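You operate a simulated robot arm through the tools that you are given. There is no shell and no other tool.

You run a simulated robot arm. Do the job below in one go: nothing can be reset, and whatever is moved stays where it is left.

TASK
Put the four loose spools on the spool rack.
Fine: green and red on the low row, yellow and blue on the high row.

The check looks at the end state, three seconds after you hand in, the way a careful person would. Anything else that was tipped, shoved, dropped, spilled or broken makes it a failure.

THE ROBOT
A 7-joint arm with a two-finger parallel gripper, fixed in place. Base frame: the origin is on the floor under the middle of its stand, x ahead of it, y to its left, z up; the work surface is at about z = 0.743. Readings come in m, degrees, newtons and seconds.
With the tool pointing down near the work surface it reaches from about 0.44 to 0.92 m from the base axis. Its first joint turns from -143.0 to 143.0 degrees. Payload 3 kg.
Tool frame: the origin (TCP) lies between the finger pads and is the grasp point; the fingertips stand 0.03 m ahead of it; z points along the fingers, y is the line along which they close. The gripper opens to 0.094 m. The fingers are 0.028 m wide and 0.01 m thick; the gripper's body (0.05 by 0.096 m) begins 0.055 m behind the TCP.
Orientation is told as [roll, pitch, yaw] about the base's x, y, z axes, in that order, counted from this pose: with the fingers straight down and closing along the base's y, the tool's x points along the base's -x, its y along +y and its z along -z.

THE INTERFACE
- The arm moves only by the tool move_arm. Its argument "series" is a list of rows, each a list of 3 entries, a list of its own where there are three numbers: the shift along the tool's x, y, z in m, then the turn, a rotation vector about the tool's x, y, z in degrees, then the closure in counts, from 0 (fully open) to 255 (shut). In form: [[[x, y, z], [wx, wy, wz], fingers], ...]. A call has 1 to 20 rows; each row is the pose to reach, as a shift and turn from the pose commanded when the call began, along the tool's axes at that moment. A row lasts 0.2 s, in which the tool goes at most 0.05 m and 8.6 degrees; a call with a longer step from one row to the next is refused whole, and so is a gripper value outside its range. Where a pose cannot be reached the arm comes as near as it can. A force on the tool above 40 N (or 10 N above the force at the start of the call, whichever is more), or a blocked arm, ends the call early, and 0.2 s more pass. The fingers move at their own pace (about 0.072 m/s each) and stop on an object; they squeeze with about 22 N. The grip force told is the motor's: it shows also when the fingers shut on nothing. Time passes only in rows, and 0.2 s behind the last, so rows that repeat a pose let the fingers close. The reply holds the time, the measured pose of the TCP, the force on the tool along the base axes, the opening and the grip force, in the units named above and with some noise, with the torque about the TCP (base axes, N m) and any sound that the robot's microphone picked up, and new pictures: "pictures" is both (left out), scene, wrist or none.
- Cameras (640 x 400 px; columns grow to the right, rows downward): "scene" is fixed at [0.05, 0.6496, 1.3654]; the picture's right is [-0.58, -0.82, 0.00], its down [-0.45, 0.31, -0.84] and it looks along [0.69, -0.48, -0.54] (base axes); focal length 353 px, centre (320, 200). "wrist" rides on the gripper at [0.076, 0.014, -0.103] in the tool frame; the picture's right is [-0.18, 0.98, 0.00], its down [-0.75, -0.14, -0.64] and it looks along [-0.63, -0.12, 0.77] (tool axes); focal length 243 px, centre (320, 200).
- locate(camera, pixels): for up to 12 pixels [column, row] of the newest picture of that camera ("zoom" is the newest enlarged one), the place [x, y, z] in the base frame of the surface seen there, good to about 0.002 m. It takes no simulated time.
- close_up(camera, box): a new picture of the part [left, top, right, bottom] of that camera's present view, enlarged. It takes no simulated time.
- close_job(): hands the job in; it is judged then, once.

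Leave the gripper open and the arm clear of the work at the hand-in unless told otherwise.

The tools are called after "Emit:" by a JSON object that holds its "api" and its "payload". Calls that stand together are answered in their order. move_arm: Moves the arm, as the interface text tells. Its arguments: {"type":"object","properties":{"series":{"type":"array","items":{"type":"array"}},"pictures":{"type":"string","enum":["both","scene","wrist","none"]}},"required":["series"]} The other tools are called the same way: locate (camera, pixels) gives the place of the surface under pixels of a picture; close_up (camera, box) takes an enlarged picture of a part of a camera's view; close_job () hands the job in.

At the start:

```text
time_s: 0.0
position: [0.5561, -0.0362, 1.0906]
orientation: [0.1, 0.1, 0.0]
wrist_force: [-0.2, 0.0, 0.2]
torque: [-0.01, 0.01, -0.05]
width: 0.0942
grasp_force: 0.0
```

scene: 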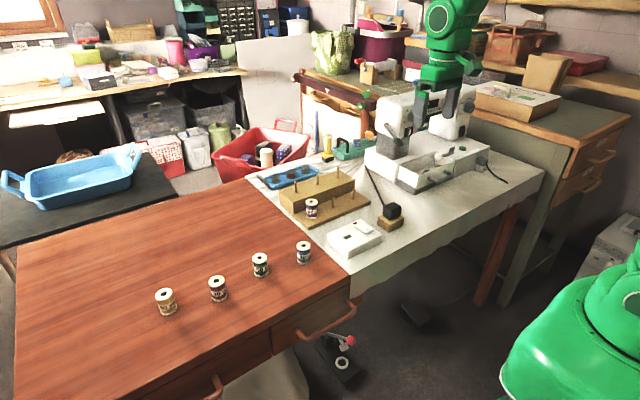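
wrist: 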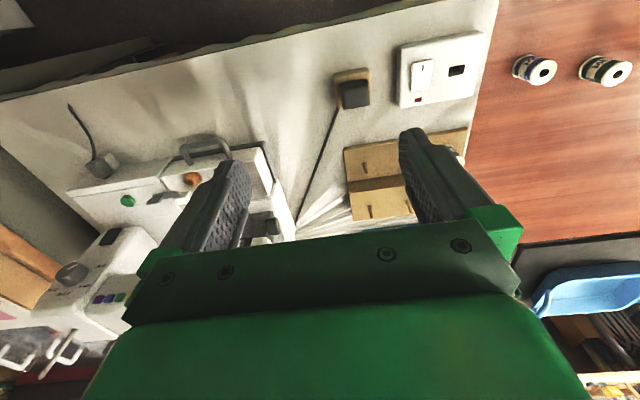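

I see four loose spools on the brown table at about (166,301), (217,288), (260,265), (303,252), and a wooden rack near (320,200) with one spool already on it at (311,208). I'll take enlarged views of both regions first.

Emit:
{"api": "close_up", "payload": {"camera": "scene", "box": [260, 150, 420, 250]}}

Emit:
{"api": "close_up", "payload": {"camera": "scene", "box": [140, 225, 332, 345]}}

```text
4.00 times, centred on (340, 200) of scene
```

zoom: 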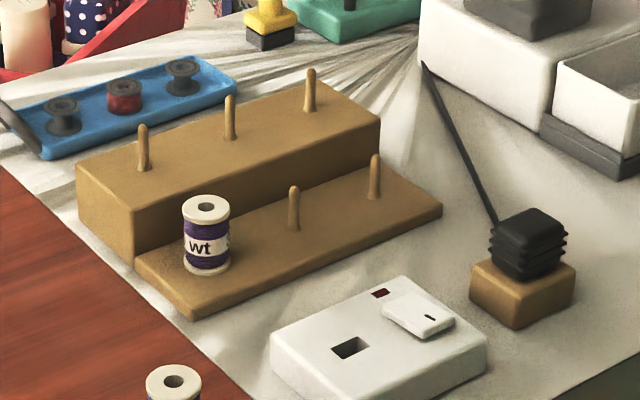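

```text
3.33 times, centred on (236, 285) of scene
```

zoom: 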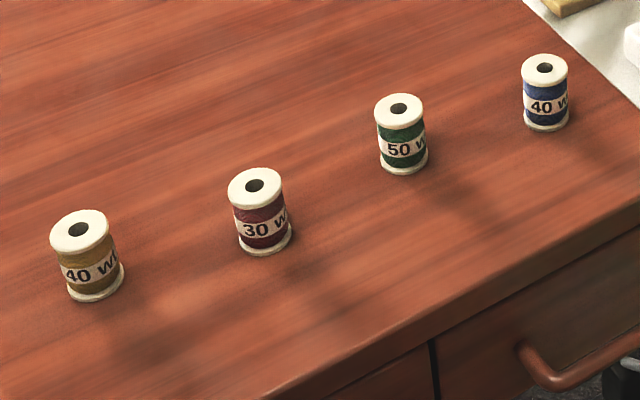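

The low row has one peg taken by the purple spool and two free; the high row has three free pegs. I'll locate the spool tops and bases in this enlarged picture (yellow, red, green, blue left to right).

Emit:
{"api": "locate", "payload": {"camera": "zoom", "pixels": [[60, 232], [100, 226], [84, 245], [75, 215], [238, 190], [272, 184], [258, 200], [252, 173], [95, 305], [265, 258]]}}

Emit:
{"api": "locate", "payload": {"camera": "zoom", "pixels": [[382, 114], [416, 107], [401, 123], [396, 98], [529, 70], [561, 66], [546, 79], [543, 58], [404, 177], [548, 134]]}}

```text
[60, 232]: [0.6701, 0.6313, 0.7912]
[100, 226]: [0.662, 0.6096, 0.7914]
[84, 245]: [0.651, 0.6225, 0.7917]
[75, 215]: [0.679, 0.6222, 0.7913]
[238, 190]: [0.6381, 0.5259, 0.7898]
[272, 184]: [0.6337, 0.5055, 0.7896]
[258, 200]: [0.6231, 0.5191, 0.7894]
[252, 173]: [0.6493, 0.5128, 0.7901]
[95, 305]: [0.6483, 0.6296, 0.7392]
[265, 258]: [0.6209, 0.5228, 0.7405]
```

```text
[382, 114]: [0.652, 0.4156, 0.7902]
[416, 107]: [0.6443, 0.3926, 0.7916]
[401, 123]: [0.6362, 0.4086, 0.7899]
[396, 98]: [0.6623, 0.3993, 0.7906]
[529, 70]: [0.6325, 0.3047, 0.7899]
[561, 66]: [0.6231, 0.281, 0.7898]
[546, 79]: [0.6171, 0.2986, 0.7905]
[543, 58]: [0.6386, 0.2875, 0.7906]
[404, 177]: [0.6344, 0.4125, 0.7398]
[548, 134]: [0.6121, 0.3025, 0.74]
```

Table surface is about z=0.740 and spool tops about z=0.790. Now a tighter look at each spool and at the rack for precise axes.

Emit:
{"api": "close_up", "payload": {"camera": "scene", "box": [146, 281, 186, 321]}}

Emit:
{"api": "close_up", "payload": {"camera": "scene", "box": [272, 162, 376, 232]}}

```text
10.00 times, centred on (166, 301) of scene
```

zoom: 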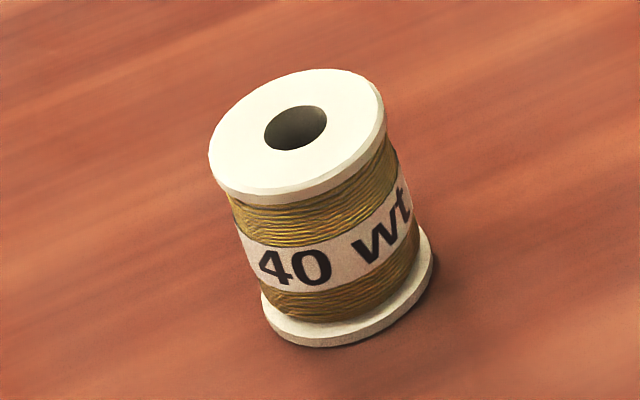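

```text
5.71 times, centred on (324, 197) of scene
```

zoom: 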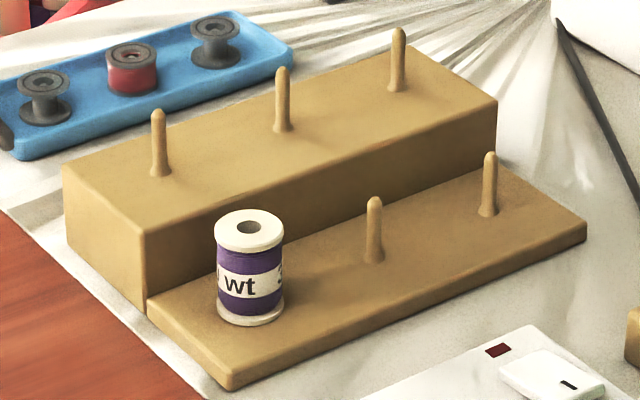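

The rack's pegs show clearly at high row tops (159,113), (283,70), (399,32) and low row (375,201), (490,156). I'll locate the pegs' tops and bases, plus rack corners and the purple spool.

Emit:
{"api": "locate", "payload": {"camera": "zoom", "pixels": [[159, 114], [159, 145], [160, 173], [283, 72], [283, 100], [284, 128], [399, 33], [399, 60], [399, 88], [144, 232], [497, 104], [63, 170]]}}

Emit:
{"api": "locate", "payload": {"camera": "zoom", "pixels": [[374, 202], [374, 230], [374, 258], [490, 157], [489, 183], [488, 211], [224, 230], [275, 226], [249, 247], [249, 213], [230, 375], [585, 228]]}}

Emit:
{"api": "locate", "payload": {"camera": "zoom", "pixels": [[320, 250], [420, 275], [200, 340], [530, 200], [120, 180], [220, 130], [340, 90], [450, 90], [300, 165], [240, 395], [620, 235], [500, 300]]}}

```text
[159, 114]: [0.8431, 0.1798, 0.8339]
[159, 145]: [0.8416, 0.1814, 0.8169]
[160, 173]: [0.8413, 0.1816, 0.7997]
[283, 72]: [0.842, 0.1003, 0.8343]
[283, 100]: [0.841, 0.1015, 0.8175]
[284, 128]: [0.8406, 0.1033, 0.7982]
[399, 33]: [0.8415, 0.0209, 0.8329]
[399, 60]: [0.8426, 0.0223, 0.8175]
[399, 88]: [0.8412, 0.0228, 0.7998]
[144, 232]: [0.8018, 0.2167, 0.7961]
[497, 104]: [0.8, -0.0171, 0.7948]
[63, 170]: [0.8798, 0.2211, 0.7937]
```

```text
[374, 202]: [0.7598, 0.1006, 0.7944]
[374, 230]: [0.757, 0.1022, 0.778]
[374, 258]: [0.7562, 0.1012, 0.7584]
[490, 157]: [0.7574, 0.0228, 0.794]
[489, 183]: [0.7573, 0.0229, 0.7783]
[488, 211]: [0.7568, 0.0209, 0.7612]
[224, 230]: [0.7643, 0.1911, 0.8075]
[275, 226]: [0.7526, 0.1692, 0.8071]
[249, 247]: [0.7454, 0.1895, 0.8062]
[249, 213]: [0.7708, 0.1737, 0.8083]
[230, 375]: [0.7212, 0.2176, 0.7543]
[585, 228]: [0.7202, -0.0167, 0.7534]
```

```text
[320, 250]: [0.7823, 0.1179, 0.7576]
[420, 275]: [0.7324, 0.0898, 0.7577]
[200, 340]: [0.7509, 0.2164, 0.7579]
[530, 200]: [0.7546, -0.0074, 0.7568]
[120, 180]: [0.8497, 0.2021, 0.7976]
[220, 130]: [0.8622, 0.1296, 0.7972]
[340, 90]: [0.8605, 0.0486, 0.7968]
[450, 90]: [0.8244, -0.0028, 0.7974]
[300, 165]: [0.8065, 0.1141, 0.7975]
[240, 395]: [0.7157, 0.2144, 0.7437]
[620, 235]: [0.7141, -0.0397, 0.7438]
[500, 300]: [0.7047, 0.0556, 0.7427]
```

The rack is square to the base axes: low board top z≈0.757, high block top z≈0.797, peg axes near x≈0.760 (low) and x≈0.844 (high), at y≈0.18, 0.10, 0.02. Now each spool's top ring precisely; yellow first with an enlarged view centred on (163,297).

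Emit:
{"api": "close_up", "payload": {"camera": "scene", "box": [134, 281, 198, 321]}}

Emit:
{"api": "locate", "payload": {"camera": "zoom", "pixels": [[258, 137], [333, 118], [301, 98], [290, 157], [218, 155], [376, 100], [330, 76], [262, 185], [268, 108], [325, 148]]}}

Emit:
{"api": "close_up", "payload": {"camera": "scene", "box": [185, 268, 249, 308]}}

```text
10.00 times, centred on (166, 301) of scene
```

zoom: 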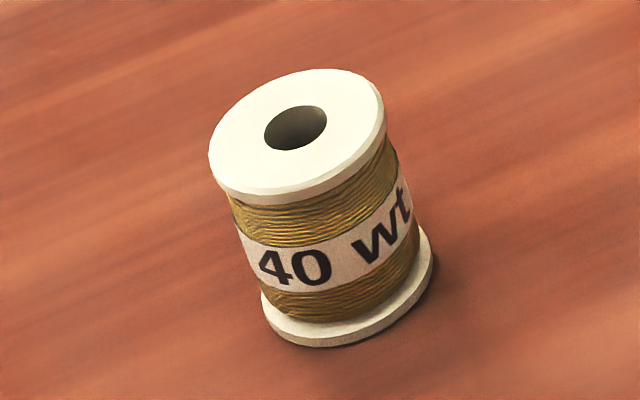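

```text
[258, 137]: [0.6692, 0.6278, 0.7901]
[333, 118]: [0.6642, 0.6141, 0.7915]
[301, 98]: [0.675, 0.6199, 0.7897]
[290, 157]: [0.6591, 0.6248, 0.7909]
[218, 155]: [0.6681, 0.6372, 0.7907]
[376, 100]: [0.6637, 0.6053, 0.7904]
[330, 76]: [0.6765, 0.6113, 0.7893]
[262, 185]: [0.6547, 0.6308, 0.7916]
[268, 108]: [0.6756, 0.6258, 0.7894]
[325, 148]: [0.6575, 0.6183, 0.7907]
```

```text
10.00 times, centred on (217, 288) of scene
```

zoom: 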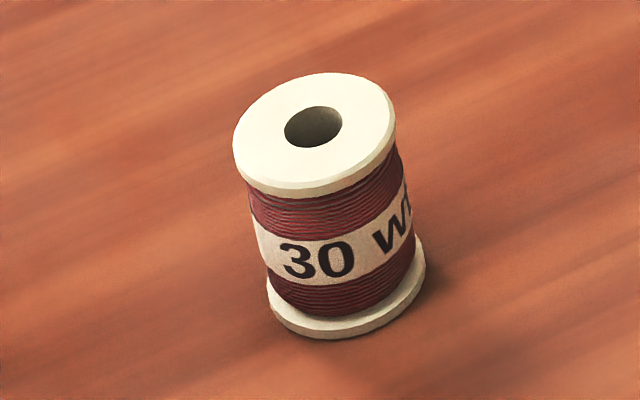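

Yellow's axis averages to about (0.6664, 0.6215). Next I locate ring points around red's hole at (313,127), then view green.

Emit:
{"api": "locate", "payload": {"camera": "zoom", "pixels": [[277, 132], [349, 121], [317, 97], [309, 156], [240, 150], [388, 106], [340, 78], [285, 183], [286, 105], [341, 148]]}}

Emit:
{"api": "close_up", "payload": {"camera": "scene", "box": [228, 245, 292, 285]}}

```text
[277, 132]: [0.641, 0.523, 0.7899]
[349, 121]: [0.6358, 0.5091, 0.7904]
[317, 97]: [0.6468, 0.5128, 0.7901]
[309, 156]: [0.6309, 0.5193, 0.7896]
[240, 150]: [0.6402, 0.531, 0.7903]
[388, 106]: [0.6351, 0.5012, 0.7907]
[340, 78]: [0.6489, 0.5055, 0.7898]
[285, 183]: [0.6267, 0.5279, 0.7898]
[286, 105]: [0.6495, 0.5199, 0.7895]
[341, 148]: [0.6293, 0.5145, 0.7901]
```

```text
10.00 times, centred on (260, 265) of scene
```

zoom: 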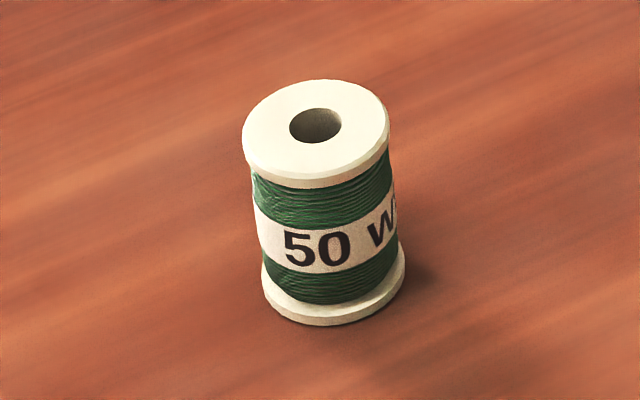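

Red averages to about (0.6384, 0.5164). Now green's ring around the hole at (315,125), then view blue.

Emit:
{"api": "locate", "payload": {"camera": "zoom", "pixels": [[282, 129], [348, 121], [318, 100], [312, 150], [250, 143], [382, 110], [335, 85], [297, 172], [290, 106], [341, 145]]}}

Emit:
{"api": "close_up", "payload": {"camera": "scene", "box": [271, 232, 335, 272]}}

```text
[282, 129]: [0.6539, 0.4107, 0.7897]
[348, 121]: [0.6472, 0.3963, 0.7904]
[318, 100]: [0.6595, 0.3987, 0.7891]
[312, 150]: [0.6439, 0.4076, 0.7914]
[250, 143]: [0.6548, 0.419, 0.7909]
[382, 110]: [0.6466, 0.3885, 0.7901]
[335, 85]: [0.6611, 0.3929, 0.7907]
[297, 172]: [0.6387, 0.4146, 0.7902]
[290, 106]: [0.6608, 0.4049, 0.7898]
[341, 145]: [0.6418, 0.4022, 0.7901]
```

```text
10.00 times, centred on (303, 252) of scene
```

zoom: 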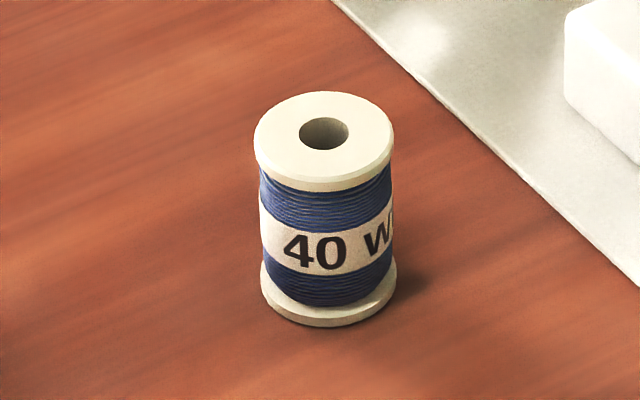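

Green averages to about (0.6508, 0.4035). Now blue's ring around the hole at (324,133).

Emit:
{"api": "locate", "payload": {"camera": "zoom", "pixels": [[292, 136], [356, 131], [327, 110], [321, 156], [261, 149], [386, 120], [340, 98], [308, 177], [300, 115], [349, 152], [420, 200], [200, 250]]}}

```text
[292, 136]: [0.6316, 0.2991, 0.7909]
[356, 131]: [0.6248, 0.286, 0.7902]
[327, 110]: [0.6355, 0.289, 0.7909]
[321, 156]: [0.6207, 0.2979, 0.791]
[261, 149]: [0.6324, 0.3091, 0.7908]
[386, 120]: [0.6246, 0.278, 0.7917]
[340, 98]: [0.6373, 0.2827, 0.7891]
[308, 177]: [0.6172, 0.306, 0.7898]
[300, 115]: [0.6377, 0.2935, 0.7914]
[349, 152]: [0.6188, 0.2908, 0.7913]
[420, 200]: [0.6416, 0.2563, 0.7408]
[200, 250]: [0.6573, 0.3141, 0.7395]
```

Blue's axis averages to about (0.6281, 0.2933). I start with blue: move the open gripper, still pointing down, to above it at z≈0.90 through free air.

Emit:
{"api": "move_arm", "payload": {"series": [[[-0.0029, 0.0132, 0.0076], [0, 0, 0], 0], [[-0.0086, 0.0395, 0.0228], [0, 0, 0], 0], [[-0.0173, 0.0791, 0.0456], [0, 0, 0], 0], [[-0.0259, 0.1186, 0.0684], [0, 0, 0], 0], [[-0.0346, 0.1582, 0.0912], [0, 0, 0], 0], [[-0.0432, 0.1977, 0.114], [0, 0, 0], 0], [[-0.0518, 0.2372, 0.1368], [0, 0, 0], 0], [[-0.0605, 0.2768, 0.1596], [0, 0, 0], 0], [[-0.0677, 0.3097, 0.1786], [0, 0, 0], 0], [[-0.072, 0.3295, 0.19], [0, 0, 0], 0], [[-0.072, 0.3295, 0.19], [0, 0, 0], 0]], "pictures": "both"}}

```text
time_s: 2.4
position: [0.6272, 0.2928, 0.8999]
orientation: [0.0, 0.0, 0.0]
wrist_force: [0.6, -0.9, -0.2]
torque: [0.0, 0.0, 0.01]
width: 0.0941
grasp_force: 0.1
```

scene: 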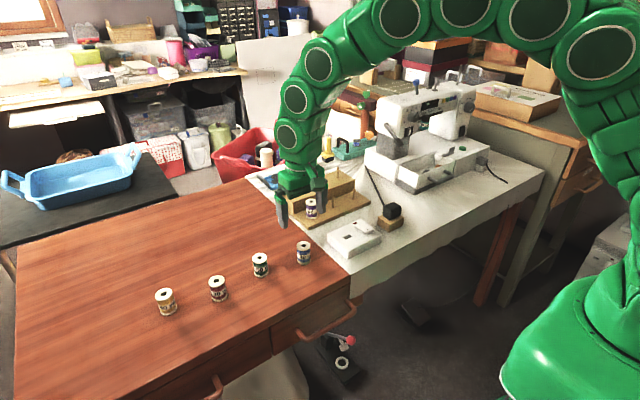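
wrist: 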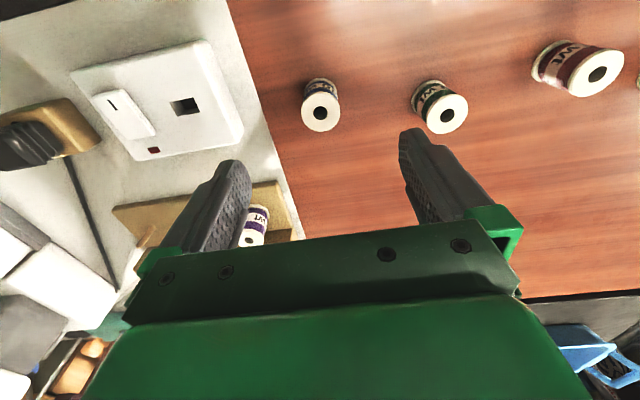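

The gripper is over blue at z=0.900; in the wrist view blue's top is centred near (320,113), as expected. I'll check blue's centre once more from the wrist camera.

Emit:
{"api": "close_up", "payload": {"camera": "wrist", "box": [288, 92, 352, 132]}}

```text
10.00 times, centred on (320, 112) of wrist
```

zoom: 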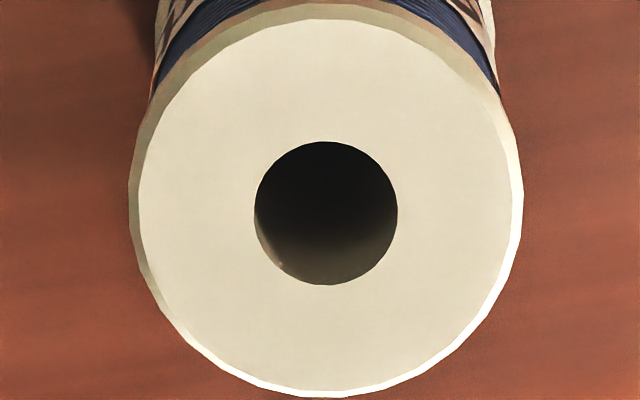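

The hole's centre is at (326,213) in this view. I locate symmetric points around it.

Emit:
{"api": "locate", "payload": {"camera": "zoom", "pixels": [[226, 213], [426, 213], [326, 123], [326, 303], [160, 213], [492, 213], [326, 50], [326, 376], [256, 143], [396, 283], [256, 283], [396, 143]]}}

```text
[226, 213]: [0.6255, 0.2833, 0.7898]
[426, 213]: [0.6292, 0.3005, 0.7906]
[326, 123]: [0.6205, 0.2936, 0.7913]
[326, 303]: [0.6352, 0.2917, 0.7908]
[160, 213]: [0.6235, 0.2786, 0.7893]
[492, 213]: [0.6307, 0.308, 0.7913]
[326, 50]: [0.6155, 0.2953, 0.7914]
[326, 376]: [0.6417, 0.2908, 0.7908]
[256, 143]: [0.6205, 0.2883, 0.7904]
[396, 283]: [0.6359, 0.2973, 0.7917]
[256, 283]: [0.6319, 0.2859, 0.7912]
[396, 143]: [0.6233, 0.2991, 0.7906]
```

Both cameras agree on blue's centre at about (0.628, 0.293), right under the TCP. I descend 0.1265 m so the fingertips stop about 3 mm above the table, then close.

Emit:
{"api": "move_arm", "payload": {"series": [[[0, 0, 0.03], [0, 0, 0], 0], [[0, 0, 0.07], [0, 0, 0], 0], [[0, 0, 0.1], [0, 0, 0], 0], [[0, 0, 0.12], [0, 0, 0], 0], [[0, 0, 0.1265], [0, 0, 0], 0], [[0, 0, 0.1265], [0, 0, 0], 0], [[0, 0, 0.1265], [0, 0, 0], 120], [[0, 0, 0.1265], [0, 0, 0], 140], [[0, 0, 0.1265], [0, 0, 0], 200], [[0, 0, 0.1265], [0, 0, 0], 255], [[0, 0, 0.1265], [0, 0, 0], 255]], "pictures": "both"}}

```text
time_s: 4.8
position: [0.6275, 0.2933, 0.7727]
orientation: [0.1, 0.0, -0.1]
wrist_force: [0.0, 0.5, 3.0]
torque: [0.02, 0.06, 0.01]
width: 0.0336
grasp_force: 22.3
```

scene: 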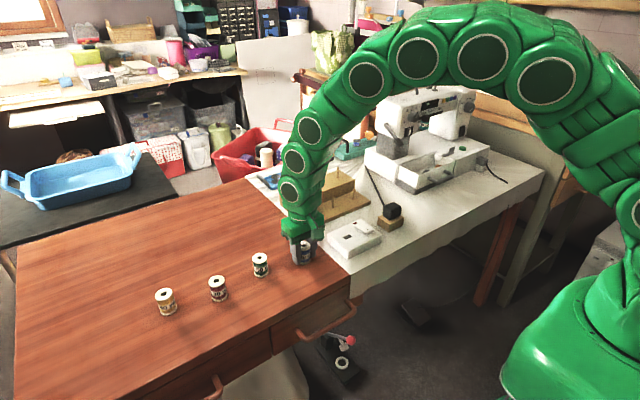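
wrist: 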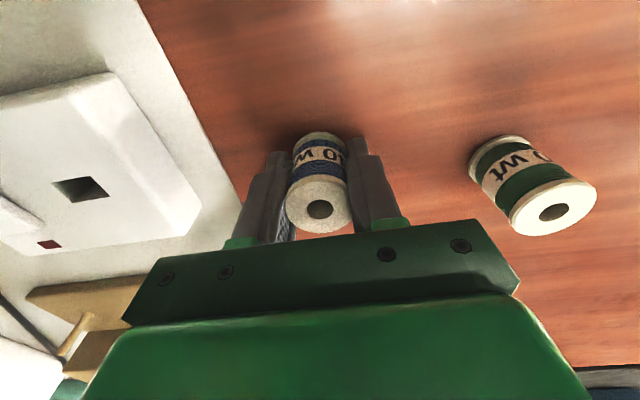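

Blue is gripped (opening 0.0336 m, 22 N). I lift it straight up by 0.18 m.

Emit:
{"api": "move_arm", "payload": {"series": [[[0, 0, -0.008], [0, 0, 0], 255], [[0, 0, -0.03], [0, 0, 0], 255], [[0, 0, -0.07], [0, 0, 0], 255], [[0, 0, -0.115], [0, 0, 0], 255], [[0, 0, -0.155], [0, 0, 0], 255], [[0, 0, -0.18], [0, 0, 0], 255], [[0, 0, -0.18], [0, 0, 0], 255]], "pictures": "both"}}

```text
time_s: 6.4
position: [0.6264, 0.2942, 0.9526]
orientation: [0.0, 0.0, 0.0]
wrist_force: [0.3, 0.8, 0.2]
torque: [-0.01, -0.02, -0.02]
width: 0.0336
grasp_force: 22.0
```

scene: 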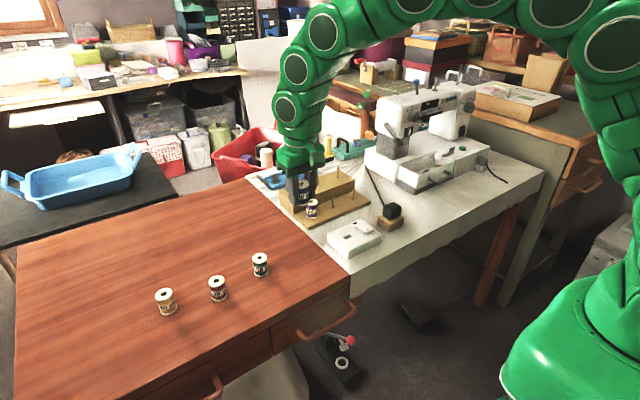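
wrist: 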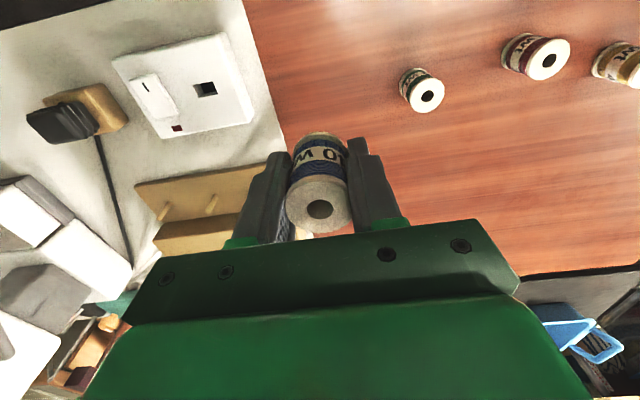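

Blue hangs in the fingers. I check its offset from the TCP with the wrist camera, and take tight views of the free pegs from the scene camera.

Emit:
{"api": "close_up", "payload": {"camera": "wrist", "box": [284, 178, 356, 238]}}

Emit:
{"api": "locate", "payload": {"camera": "wrist", "pixels": [[295, 210], [344, 210], [320, 194], [320, 224], [302, 209], [338, 209], [320, 190], [320, 228], [303, 196], [337, 222]]}}

Emit:
{"api": "close_up", "payload": {"camera": "scene", "box": [322, 162, 370, 192]}}

```text
6.67 times, centred on (320, 208) of wrist
```

zoom: 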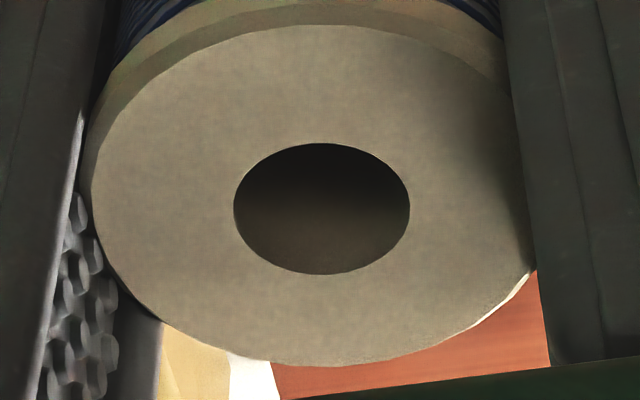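

```text
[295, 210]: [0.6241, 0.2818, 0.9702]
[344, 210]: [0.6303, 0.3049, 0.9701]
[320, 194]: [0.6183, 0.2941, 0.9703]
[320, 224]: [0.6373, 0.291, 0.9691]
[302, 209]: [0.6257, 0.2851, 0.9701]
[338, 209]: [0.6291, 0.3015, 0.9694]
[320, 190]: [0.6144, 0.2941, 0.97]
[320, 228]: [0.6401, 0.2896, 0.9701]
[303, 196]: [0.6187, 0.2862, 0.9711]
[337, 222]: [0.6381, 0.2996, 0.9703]
```

```text
13.33 times, centred on (346, 177) of scene
```

zoom: 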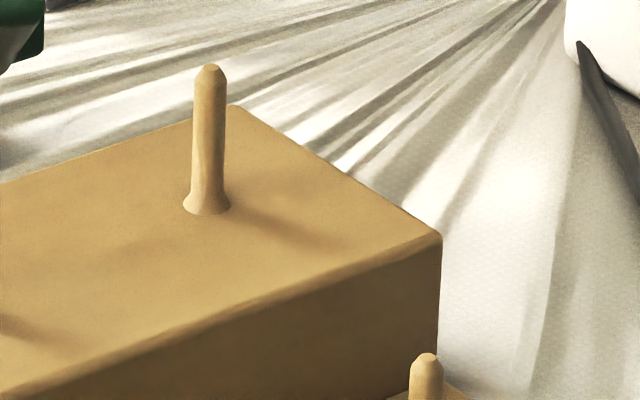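

Blue's centre relative to the TCP is within about 1 mm. Now points along the high right-hand peg (tip near (210,68), base near (207,205)) and the low peg tip at (427,360).

Emit:
{"api": "locate", "payload": {"camera": "zoom", "pixels": [[210, 67], [210, 72], [210, 90], [209, 110], [209, 130], [208, 150], [208, 170], [207, 185], [427, 355], [427, 362], [426, 380], [441, 236]]}}

Emit:
{"api": "close_up", "payload": {"camera": "scene", "box": [318, 182, 366, 212]}}

```text
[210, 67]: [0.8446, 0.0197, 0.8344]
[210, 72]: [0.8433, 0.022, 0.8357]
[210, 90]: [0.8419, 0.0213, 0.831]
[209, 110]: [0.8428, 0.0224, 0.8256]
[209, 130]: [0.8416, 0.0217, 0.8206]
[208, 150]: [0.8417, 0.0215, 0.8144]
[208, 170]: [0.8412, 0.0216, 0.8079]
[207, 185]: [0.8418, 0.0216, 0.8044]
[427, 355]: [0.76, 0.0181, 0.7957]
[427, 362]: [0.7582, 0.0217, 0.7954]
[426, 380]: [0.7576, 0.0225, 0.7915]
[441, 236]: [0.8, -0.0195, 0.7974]
```

```text
13.33 times, centred on (342, 197) of scene
```

zoom: 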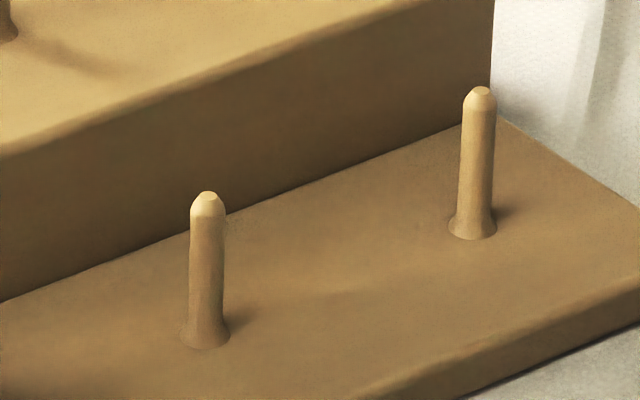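

High right peg's axis works out to about (0.8448, 0.0195), tip z≈0.836. Now the low pegs in this newest view: middle tip (208,195), right tip (482,90).

Emit:
{"api": "locate", "payload": {"camera": "zoom", "pixels": [[209, 195], [208, 215], [207, 240], [206, 265], [206, 290], [205, 315], [482, 90], [480, 110], [478, 135], [476, 160], [475, 185], [474, 210]]}}

```text
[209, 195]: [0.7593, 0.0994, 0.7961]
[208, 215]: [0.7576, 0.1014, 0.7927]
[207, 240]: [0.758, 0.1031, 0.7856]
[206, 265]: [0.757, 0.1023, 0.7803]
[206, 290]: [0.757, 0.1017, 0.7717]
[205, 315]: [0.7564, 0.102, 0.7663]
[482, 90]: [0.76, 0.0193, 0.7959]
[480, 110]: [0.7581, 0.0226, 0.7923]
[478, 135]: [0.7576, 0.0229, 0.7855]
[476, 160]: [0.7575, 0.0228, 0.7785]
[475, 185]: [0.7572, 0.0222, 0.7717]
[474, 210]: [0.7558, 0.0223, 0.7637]
```

Low peg axes: middle ≈ (0.760, 0.0997), right ≈ (0.760, 0.0198). Before choosing pegs, I check how near the sewing machine is, locating its nearest surfaces and the black tool on the block.

Emit:
{"api": "locate", "payload": {"camera": "scene", "pixels": [[370, 150], [380, 140], [388, 118], [395, 160], [404, 185], [366, 168], [378, 190], [392, 210], [440, 120], [349, 145], [328, 155], [355, 235]]}}

Emit:
{"api": "close_up", "payload": {"camera": "scene", "box": [300, 80, 500, 205]}}

```text
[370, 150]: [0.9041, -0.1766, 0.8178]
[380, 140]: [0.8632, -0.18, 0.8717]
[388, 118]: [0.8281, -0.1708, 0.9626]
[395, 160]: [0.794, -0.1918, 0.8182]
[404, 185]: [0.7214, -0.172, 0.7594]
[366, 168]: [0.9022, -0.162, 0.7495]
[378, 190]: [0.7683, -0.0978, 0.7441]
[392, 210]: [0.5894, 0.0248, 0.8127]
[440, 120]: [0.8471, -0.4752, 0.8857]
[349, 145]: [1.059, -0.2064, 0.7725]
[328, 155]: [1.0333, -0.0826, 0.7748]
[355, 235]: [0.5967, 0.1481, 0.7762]
```

```text
3.20 times, centred on (400, 142) of scene
```

zoom: 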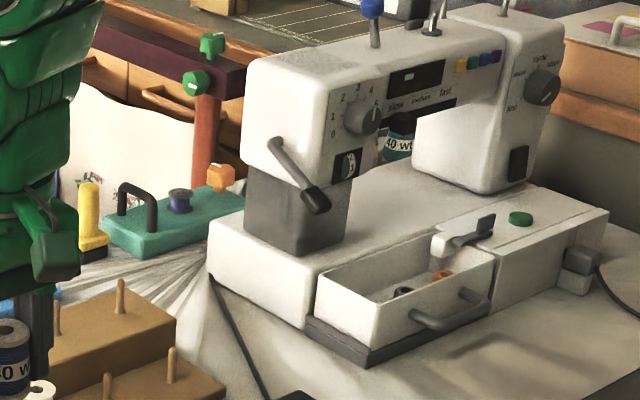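

The machine begins at y<-0.16, leaving room. I carry blue level at z≈0.95 to above the high right-hand peg (0.8448, 0.0195), then lower to z≈0.898, still clear of the peg tip.

Emit:
{"api": "move_arm", "payload": {"series": [[[-0.0087, -0.0109, 0], [0, 0, 0], 255], [[-0.0261, -0.0328, 0], [0, 0, 0], 255], [[-0.0521, -0.0656, 0], [0, 0, 0], 255], [[-0.0782, -0.0984, 0], [0, 0, 0], 255], [[-0.1043, -0.1312, 0], [0, 0, 0], 255], [[-0.1303, -0.164, 0], [0, 0, 0], 255], [[-0.1564, -0.1968, 0], [0, 0, 0], 255], [[-0.1824, -0.2296, 0], [0, 0, 0], 255], [[-0.2042, -0.2569, 0], [0, 0, 0], 255], [[-0.2172, -0.2733, 0], [0, 0, 0], 255], [[-0.2172, -0.2733, 0.015], [0, 0, 0], 255], [[-0.2172, -0.2733, 0.04], [0, 0, 0], 255], [[-0.2172, -0.2733, 0.055], [0, 0, 0], 255], [[-0.2172, -0.2733, 0.055], [0, 0, 0], 255], [[-0.2172, -0.2733, 0.055], [0, 0, 0], 255]], "pictures": "both"}}

```text
time_s: 9.6
position: [0.8455, 0.0203, 0.8987]
orientation: [0.0, -0.1, 0.1]
wrist_force: [0.1, -0.7, -0.8]
torque: [0.03, -0.03, 0.05]
width: 0.0335
grasp_force: 22.1
```

scene: 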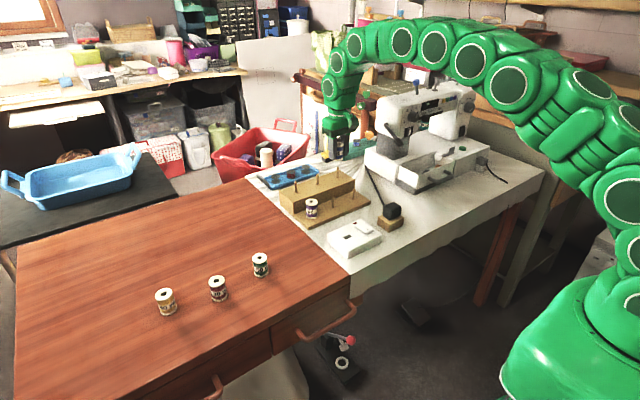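
wrist: 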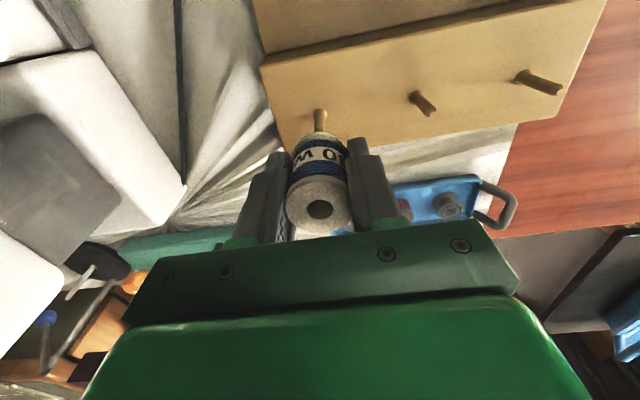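

Blue is above the peg; in the wrist view the peg is at (319,120) just beyond it. I take an enlarged scene view to compare spool and peg axes.

Emit:
{"api": "close_up", "payload": {"camera": "scene", "box": [298, 130, 378, 190]}}

Emit:
{"api": "close_up", "payload": {"camera": "wrist", "box": [272, 95, 368, 245]}}

```text
6.67 times, centred on (338, 160) of scene
```

zoom: 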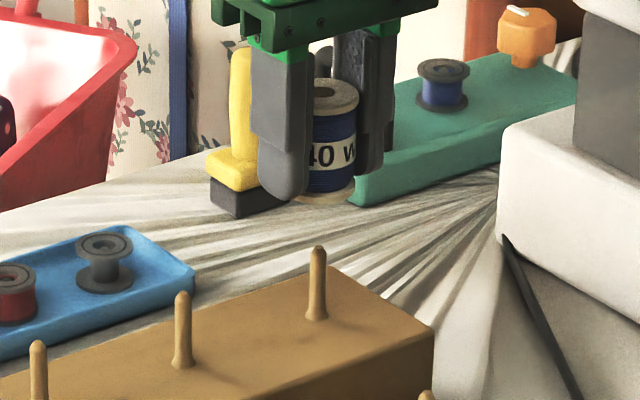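

```text
2.67 times, centred on (320, 170) of wrist
```

zoom: 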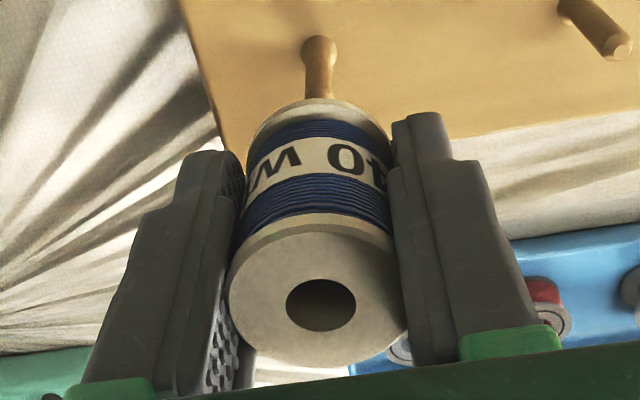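

Alignment looks close. For a firmer check I zoom in tighter on the held spool and peg tip in the scene view.

Emit:
{"api": "close_up", "payload": {"camera": "scene", "box": [318, 136, 360, 162]}}

Emit:
{"api": "locate", "payload": {"camera": "zoom", "pixels": [[300, 70], [345, 70], [322, 52], [322, 92], [290, 80], [355, 75], [310, 160], [340, 160], [325, 200], [310, 200], [340, 230]]}}

Emit:
{"api": "close_up", "payload": {"camera": "scene", "box": [317, 155, 359, 181]}}

```text
15.24 times, centred on (339, 149) of scene
```

zoom: 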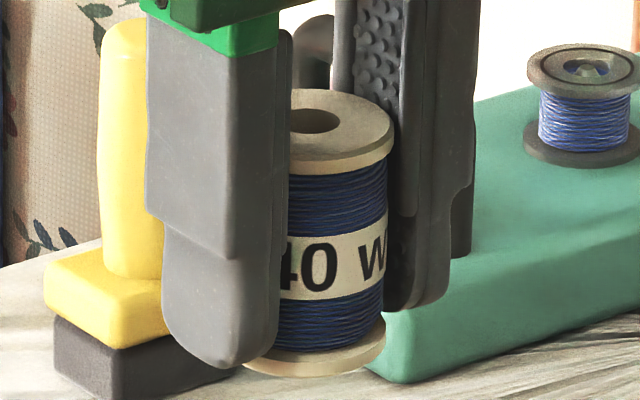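

```text
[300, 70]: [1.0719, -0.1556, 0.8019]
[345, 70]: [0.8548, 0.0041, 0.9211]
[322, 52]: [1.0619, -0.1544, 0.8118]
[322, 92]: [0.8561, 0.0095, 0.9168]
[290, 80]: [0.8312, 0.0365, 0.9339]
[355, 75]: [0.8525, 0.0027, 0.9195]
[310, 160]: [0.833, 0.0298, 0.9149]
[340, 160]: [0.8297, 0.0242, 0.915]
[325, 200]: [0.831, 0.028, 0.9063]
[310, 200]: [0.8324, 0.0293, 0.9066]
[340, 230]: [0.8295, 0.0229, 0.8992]
```

```text
15.24 times, centred on (338, 168) of scene
```

zoom: 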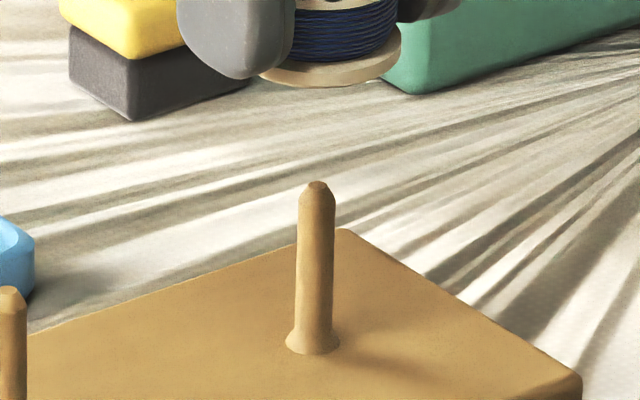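

The scene view suggests the peg lies about 1 mm to the image-left of the spool axis. I check the other direction with tight wrist views.

Emit:
{"api": "close_up", "payload": {"camera": "wrist", "box": [296, 104, 344, 134]}}

Emit:
{"api": "locate", "payload": {"camera": "zoom", "pixels": [[305, 75], [305, 110], [305, 150], [305, 190], [200, 100], [420, 100]]}}

Emit:
{"api": "close_up", "payload": {"camera": "wrist", "box": [280, 183, 360, 233]}}

Emit:
{"api": "locate", "payload": {"camera": "zoom", "pixels": [[200, 205], [440, 205], [320, 100], [320, 310], [150, 205], [490, 205], [230, 140], [410, 270], [230, 270], [410, 140]]}}

```text
13.33 times, centred on (320, 119) of wrist
```

zoom: 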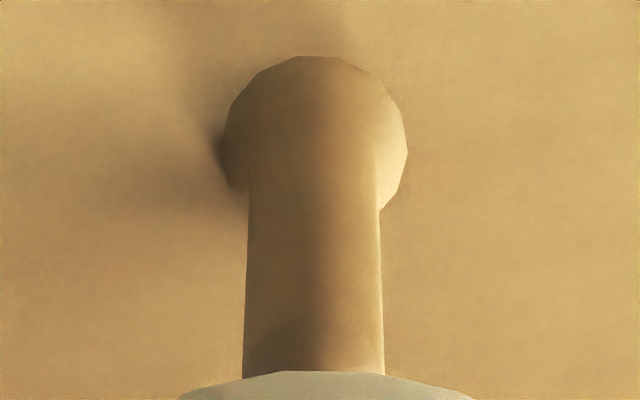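

```text
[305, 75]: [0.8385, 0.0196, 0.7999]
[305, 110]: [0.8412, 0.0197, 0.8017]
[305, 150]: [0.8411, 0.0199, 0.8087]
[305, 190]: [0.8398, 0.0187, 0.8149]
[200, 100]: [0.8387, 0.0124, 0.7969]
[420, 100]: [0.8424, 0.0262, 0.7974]
```

```text
8.00 times, centred on (320, 208) of wrist
```

zoom: 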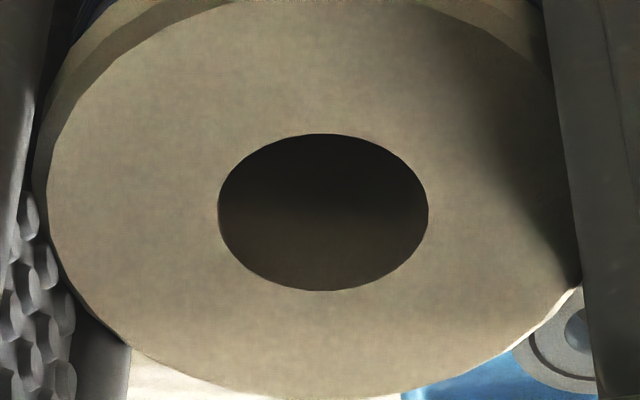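

```text
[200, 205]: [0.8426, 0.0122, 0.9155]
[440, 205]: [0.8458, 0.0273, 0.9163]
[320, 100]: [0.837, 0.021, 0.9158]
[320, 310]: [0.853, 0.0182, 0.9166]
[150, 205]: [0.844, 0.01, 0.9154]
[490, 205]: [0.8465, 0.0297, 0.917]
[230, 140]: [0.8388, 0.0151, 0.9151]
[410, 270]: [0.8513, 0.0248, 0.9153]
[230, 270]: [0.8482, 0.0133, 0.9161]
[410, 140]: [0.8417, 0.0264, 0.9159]
```

Measured misalignment is under about 1 mm against roughly 2.4 mm of clearance. I apply a tiny correction (+0.3 mm x, −0.5 mm y) and lower blue slowly over the peg to just above the block.

Emit:
{"api": "move_arm", "payload": {"series": [[[-0.0003, -0.0005, 0.01], [0, 0, 0], 255], [[-0.0003, -0.0005, 0.022], [0, 0, 0], 255], [[-0.0003, -0.0005, 0.03], [0, 0, 0], 255], [[-0.0003, -0.0005, 0.037], [0, 0, 0], 255], [[-0.0003, -0.0005, 0.044], [0, 0, 0], 255], [[-0.0003, -0.0005, 0.051], [0, 0, 0], 255], [[-0.0003, -0.0005, 0.057], [0, 0, 0], 255], [[-0.0003, -0.0005, 0.061], [0, 0, 0], 255], [[-0.0003, -0.0005, 0.061], [0, 0, 0], 255]], "pictures": "both"}}

```text
time_s: 11.6
position: [0.8444, 0.019, 0.8379]
orientation: [-0.1, 0.1, 0.0]
wrist_force: [0.0, 0.0, -0.1]
torque: [0.01, 0.01, 0.0]
width: 0.0338
grasp_force: 21.7
```

scene: 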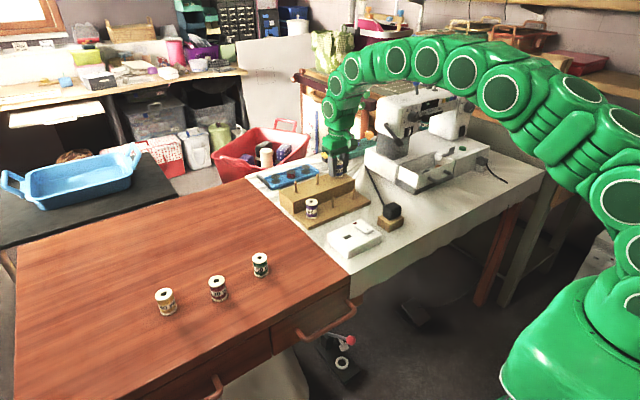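
wrist: 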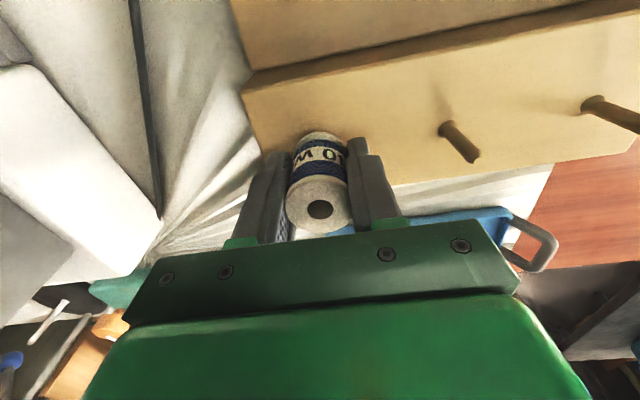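

No contact force so far; the spool's bottom is at about z=0.805, below the peg tip. I look into the hole to confirm the peg is inside.

Emit:
{"api": "close_up", "payload": {"camera": "wrist", "box": [280, 183, 360, 233]}}

Emit:
{"api": "close_up", "payload": {"camera": "scene", "box": [306, 140, 370, 180]}}

```text
8.00 times, centred on (320, 208) of wrist
```

zoom: 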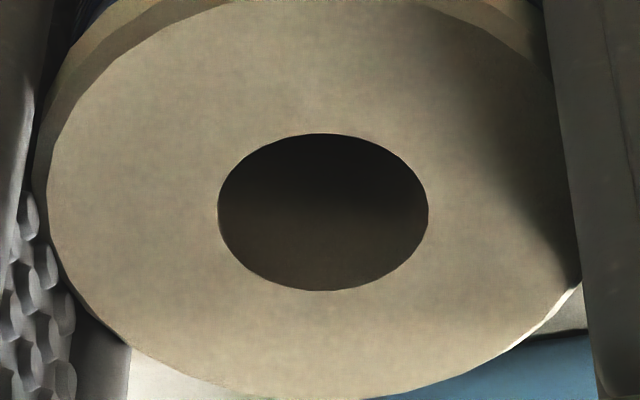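

```text
10.00 times, centred on (338, 160) of scene
```

zoom: 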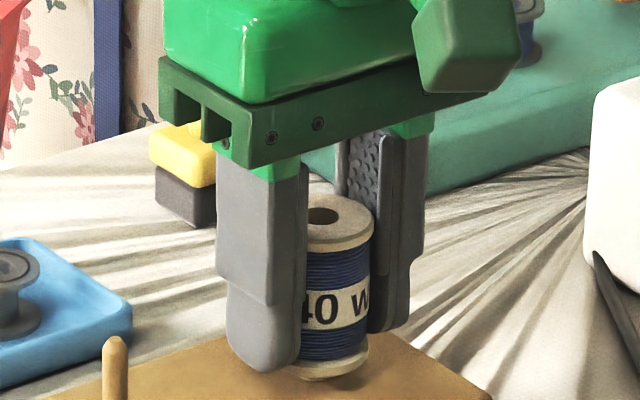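

The spool sits over the peg just above the block. I lower the last 6–7 mm gently.

Emit:
{"api": "move_arm", "payload": {"series": [[[0, 0, 0.002], [0, 0, 0], 255], [[0, 0, 0.004], [0, 0, 0], 255], [[0, 0, 0.0055], [0, 0, 0], 255], [[0, 0, 0.007], [0, 0, 0], 255], [[0, 0, 0.007], [0, 0, 0], 255]], "pictures": "none"}}

```text
time_s: 12.8
position: [0.8449, 0.02, 0.8304]
orientation: [0.0, 0.0, 0.0]
wrist_force: [-0.5, 0.1, -0.9]
torque: [0.0, 0.01, 0.03]
width: 0.0335
grasp_force: 21.7
```

Bottom is now within about a millimetre of the block, no load felt. I open partway (about 0.055 m) and rise straight up.

Emit:
{"api": "move_arm", "payload": {"series": [[[0, 0, 0], [0, 0, 0], 150], [[0, 0, 0], [0, 0, 0], 125], [[0, 0, 0], [0, 0, 0], 100], [[0, 0, 0], [0, 0, 0], 100], [[0, 0, -0.01], [0, 0, 0], 100], [[0, 0, -0.03], [0, 0, 0], 100], [[0, 0, -0.06], [0, 0, 0], 100], [[0, 0, -0.1], [0, 0, 0], 100], [[0, 0, -0.12], [0, 0, 0], 100], [[0, 0, -0.12], [0, 0, 0], 100]], "pictures": "both"}}

```text
time_s: 15.0
position: [0.845, 0.0201, 0.9512]
orientation: [0.0, 0.0, 0.0]
wrist_force: [0.1, -0.6, 0.0]
torque: [0.02, -0.02, 0.0]
width: 0.0573
grasp_force: 0.1
```

scene: 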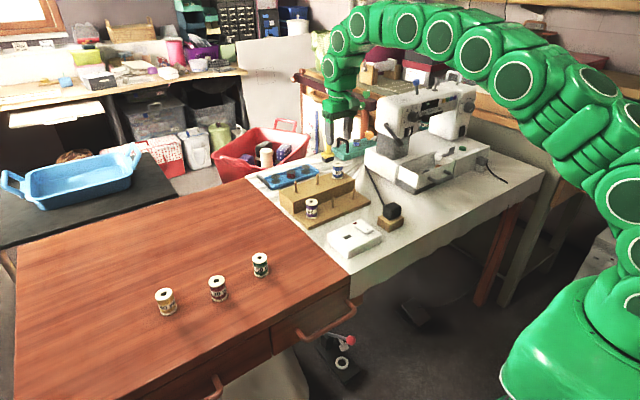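
wrist: 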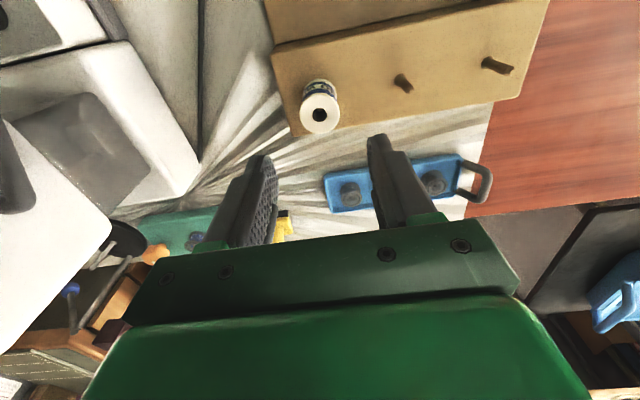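

Blue appears to be standing on the high right peg. I take enlarged views to confirm it is seated upright.

Emit:
{"api": "close_up", "payload": {"camera": "scene", "box": [306, 150, 370, 190]}}

Emit:
{"api": "close_up", "payload": {"camera": "wrist", "box": [280, 75, 360, 140]}}

```text
10.00 times, centred on (338, 170) of scene
```

zoom: 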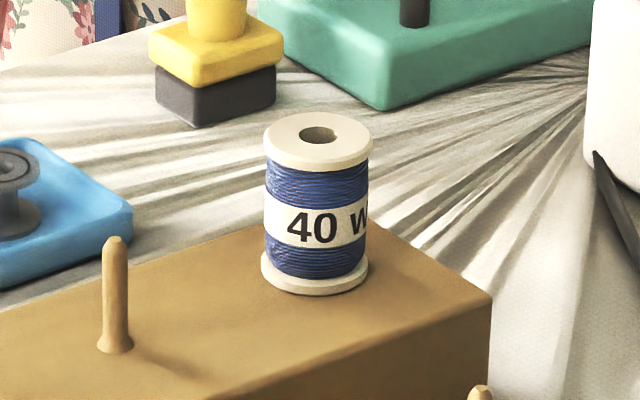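

```text
6.15 times, centred on (320, 108) of wrist
```

zoom: 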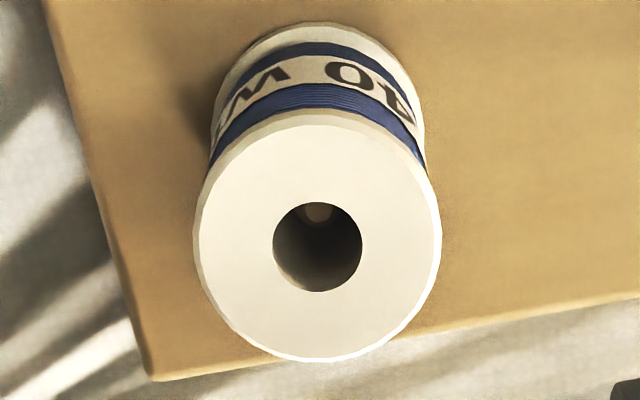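

Blue stands flat on the block with the peg tip visible in its hole. Next is green at (0.6508, 0.4035): I move back over it at z≈0.90 with the gripper opening fully.

Emit:
{"api": "move_arm", "payload": {"series": [[[0.0058, 0.0115, 0.0015], [0, 0, 0], 100], [[0.0175, 0.0345, 0.0045], [0, 0, 0], 100], [[0.0349, 0.0691, 0.0091], [0, 0, 0], 50], [[0.0543, 0.1075, 0.0141], [0, 0, 0], 0], [[0.0738, 0.1458, 0.0192], [0, 0, 0], 0], [[0.0932, 0.1842, 0.0242], [0, 0, 0], 0], [[0.1126, 0.2226, 0.0293], [0, 0, 0], 0], [[0.132, 0.261, 0.0343], [0, 0, 0], 0], [[0.1514, 0.2994, 0.0394], [0, 0, 0], 0], [[0.1708, 0.3377, 0.0444], [0, 0, 0], 0], [[0.1863, 0.3684, 0.0485], [0, 0, 0], 0], [[0.1941, 0.3838, 0.0505], [0, 0, 0], 0], [[0.1941, 0.3838, 0.0505], [0, 0, 0], 0]], "pictures": "both"}}

Emit:
{"api": "close_up", "payload": {"camera": "wrist", "box": [288, 92, 352, 132]}}

```text
time_s: 17.8
position: [0.651, 0.4043, 0.9009]
orientation: [0.0, 0.1, 0.0]
wrist_force: [0.3, 0.8, 0.4]
torque: [-0.01, -0.01, -0.02]
width: 0.0941
grasp_force: 0.0
```

scene: 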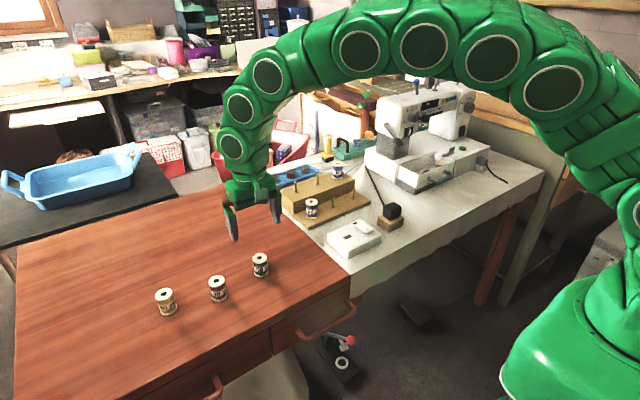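
wrist: 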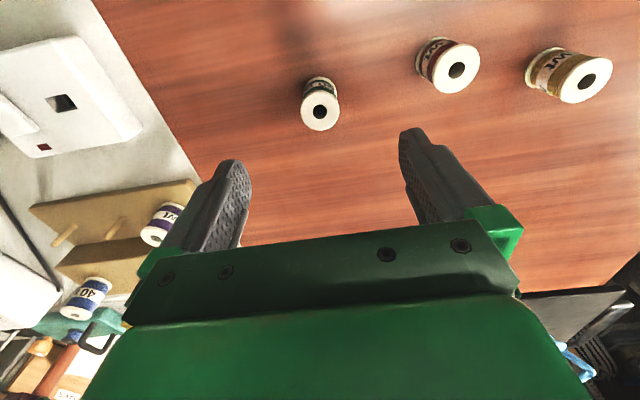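

```text
10.00 times, centred on (320, 112) of wrist
```

zoom: 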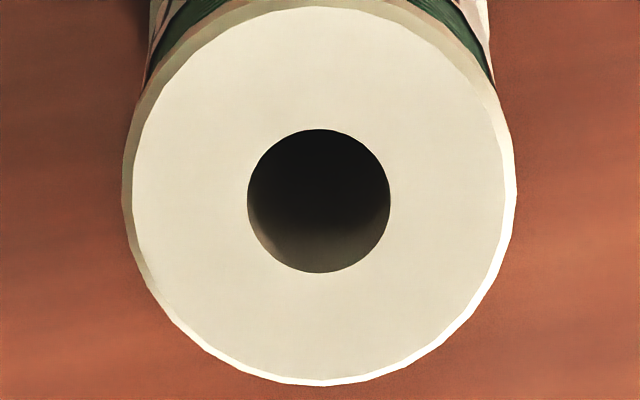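

Green's hole centre is at (319,200) in this view, nearly under the TCP. I locate symmetric points to fix its offset.

Emit:
{"api": "locate", "payload": {"camera": "zoom", "pixels": [[219, 200], [419, 200], [319, 110], [319, 290], [153, 200], [485, 200], [319, 37], [319, 363], [249, 130], [389, 270], [249, 270], [389, 130]]}}

```text
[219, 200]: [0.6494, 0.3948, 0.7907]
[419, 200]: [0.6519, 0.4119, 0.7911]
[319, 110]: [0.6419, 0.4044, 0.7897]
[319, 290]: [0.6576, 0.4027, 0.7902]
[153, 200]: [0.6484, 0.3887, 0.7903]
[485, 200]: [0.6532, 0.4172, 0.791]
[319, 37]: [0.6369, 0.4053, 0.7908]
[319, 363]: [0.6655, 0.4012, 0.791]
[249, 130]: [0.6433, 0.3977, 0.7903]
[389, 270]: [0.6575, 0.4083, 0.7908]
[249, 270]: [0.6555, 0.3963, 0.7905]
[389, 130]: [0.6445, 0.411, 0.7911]
```

Green's centre is at about (0.6505, 0.4033), within 0.3 mm of the TCP axis. I descend and grip it as before.

Emit:
{"api": "move_arm", "payload": {"series": [[[0, 0, 0.03], [0, 0, 0], 0], [[0, 0, 0.07], [0, 0, 0], 0], [[0, 0, 0.1], [0, 0, 0], 0], [[0, 0, 0.12], [0, 0, 0], 0], [[0, 0, 0.1265], [0, 0, 0], 0], [[0, 0, 0.1265], [0, 0, 0], 0], [[0, 0, 0.1265], [0, 0, 0], 120], [[0, 0, 0.1265], [0, 0, 0], 140], [[0, 0, 0.1265], [0, 0, 0], 200], [[0, 0, 0.1265], [0, 0, 0], 255], [[0, 0, 0.1265], [0, 0, 0], 255]], "pictures": "wrist"}}

```text
time_s: 20.2
position: [0.6517, 0.403, 0.7747]
orientation: [0.0, 0.0, 0.0]
wrist_force: [0.7, 0.1, 1.8]
torque: [0.02, 0.0, -0.02]
width: 0.0333
grasp_force: 22.2
```

wrist: 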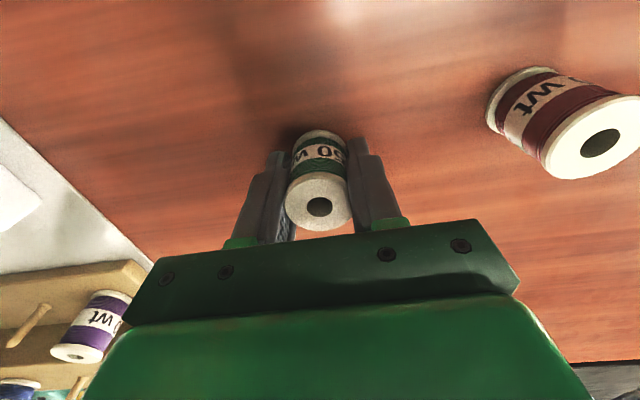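

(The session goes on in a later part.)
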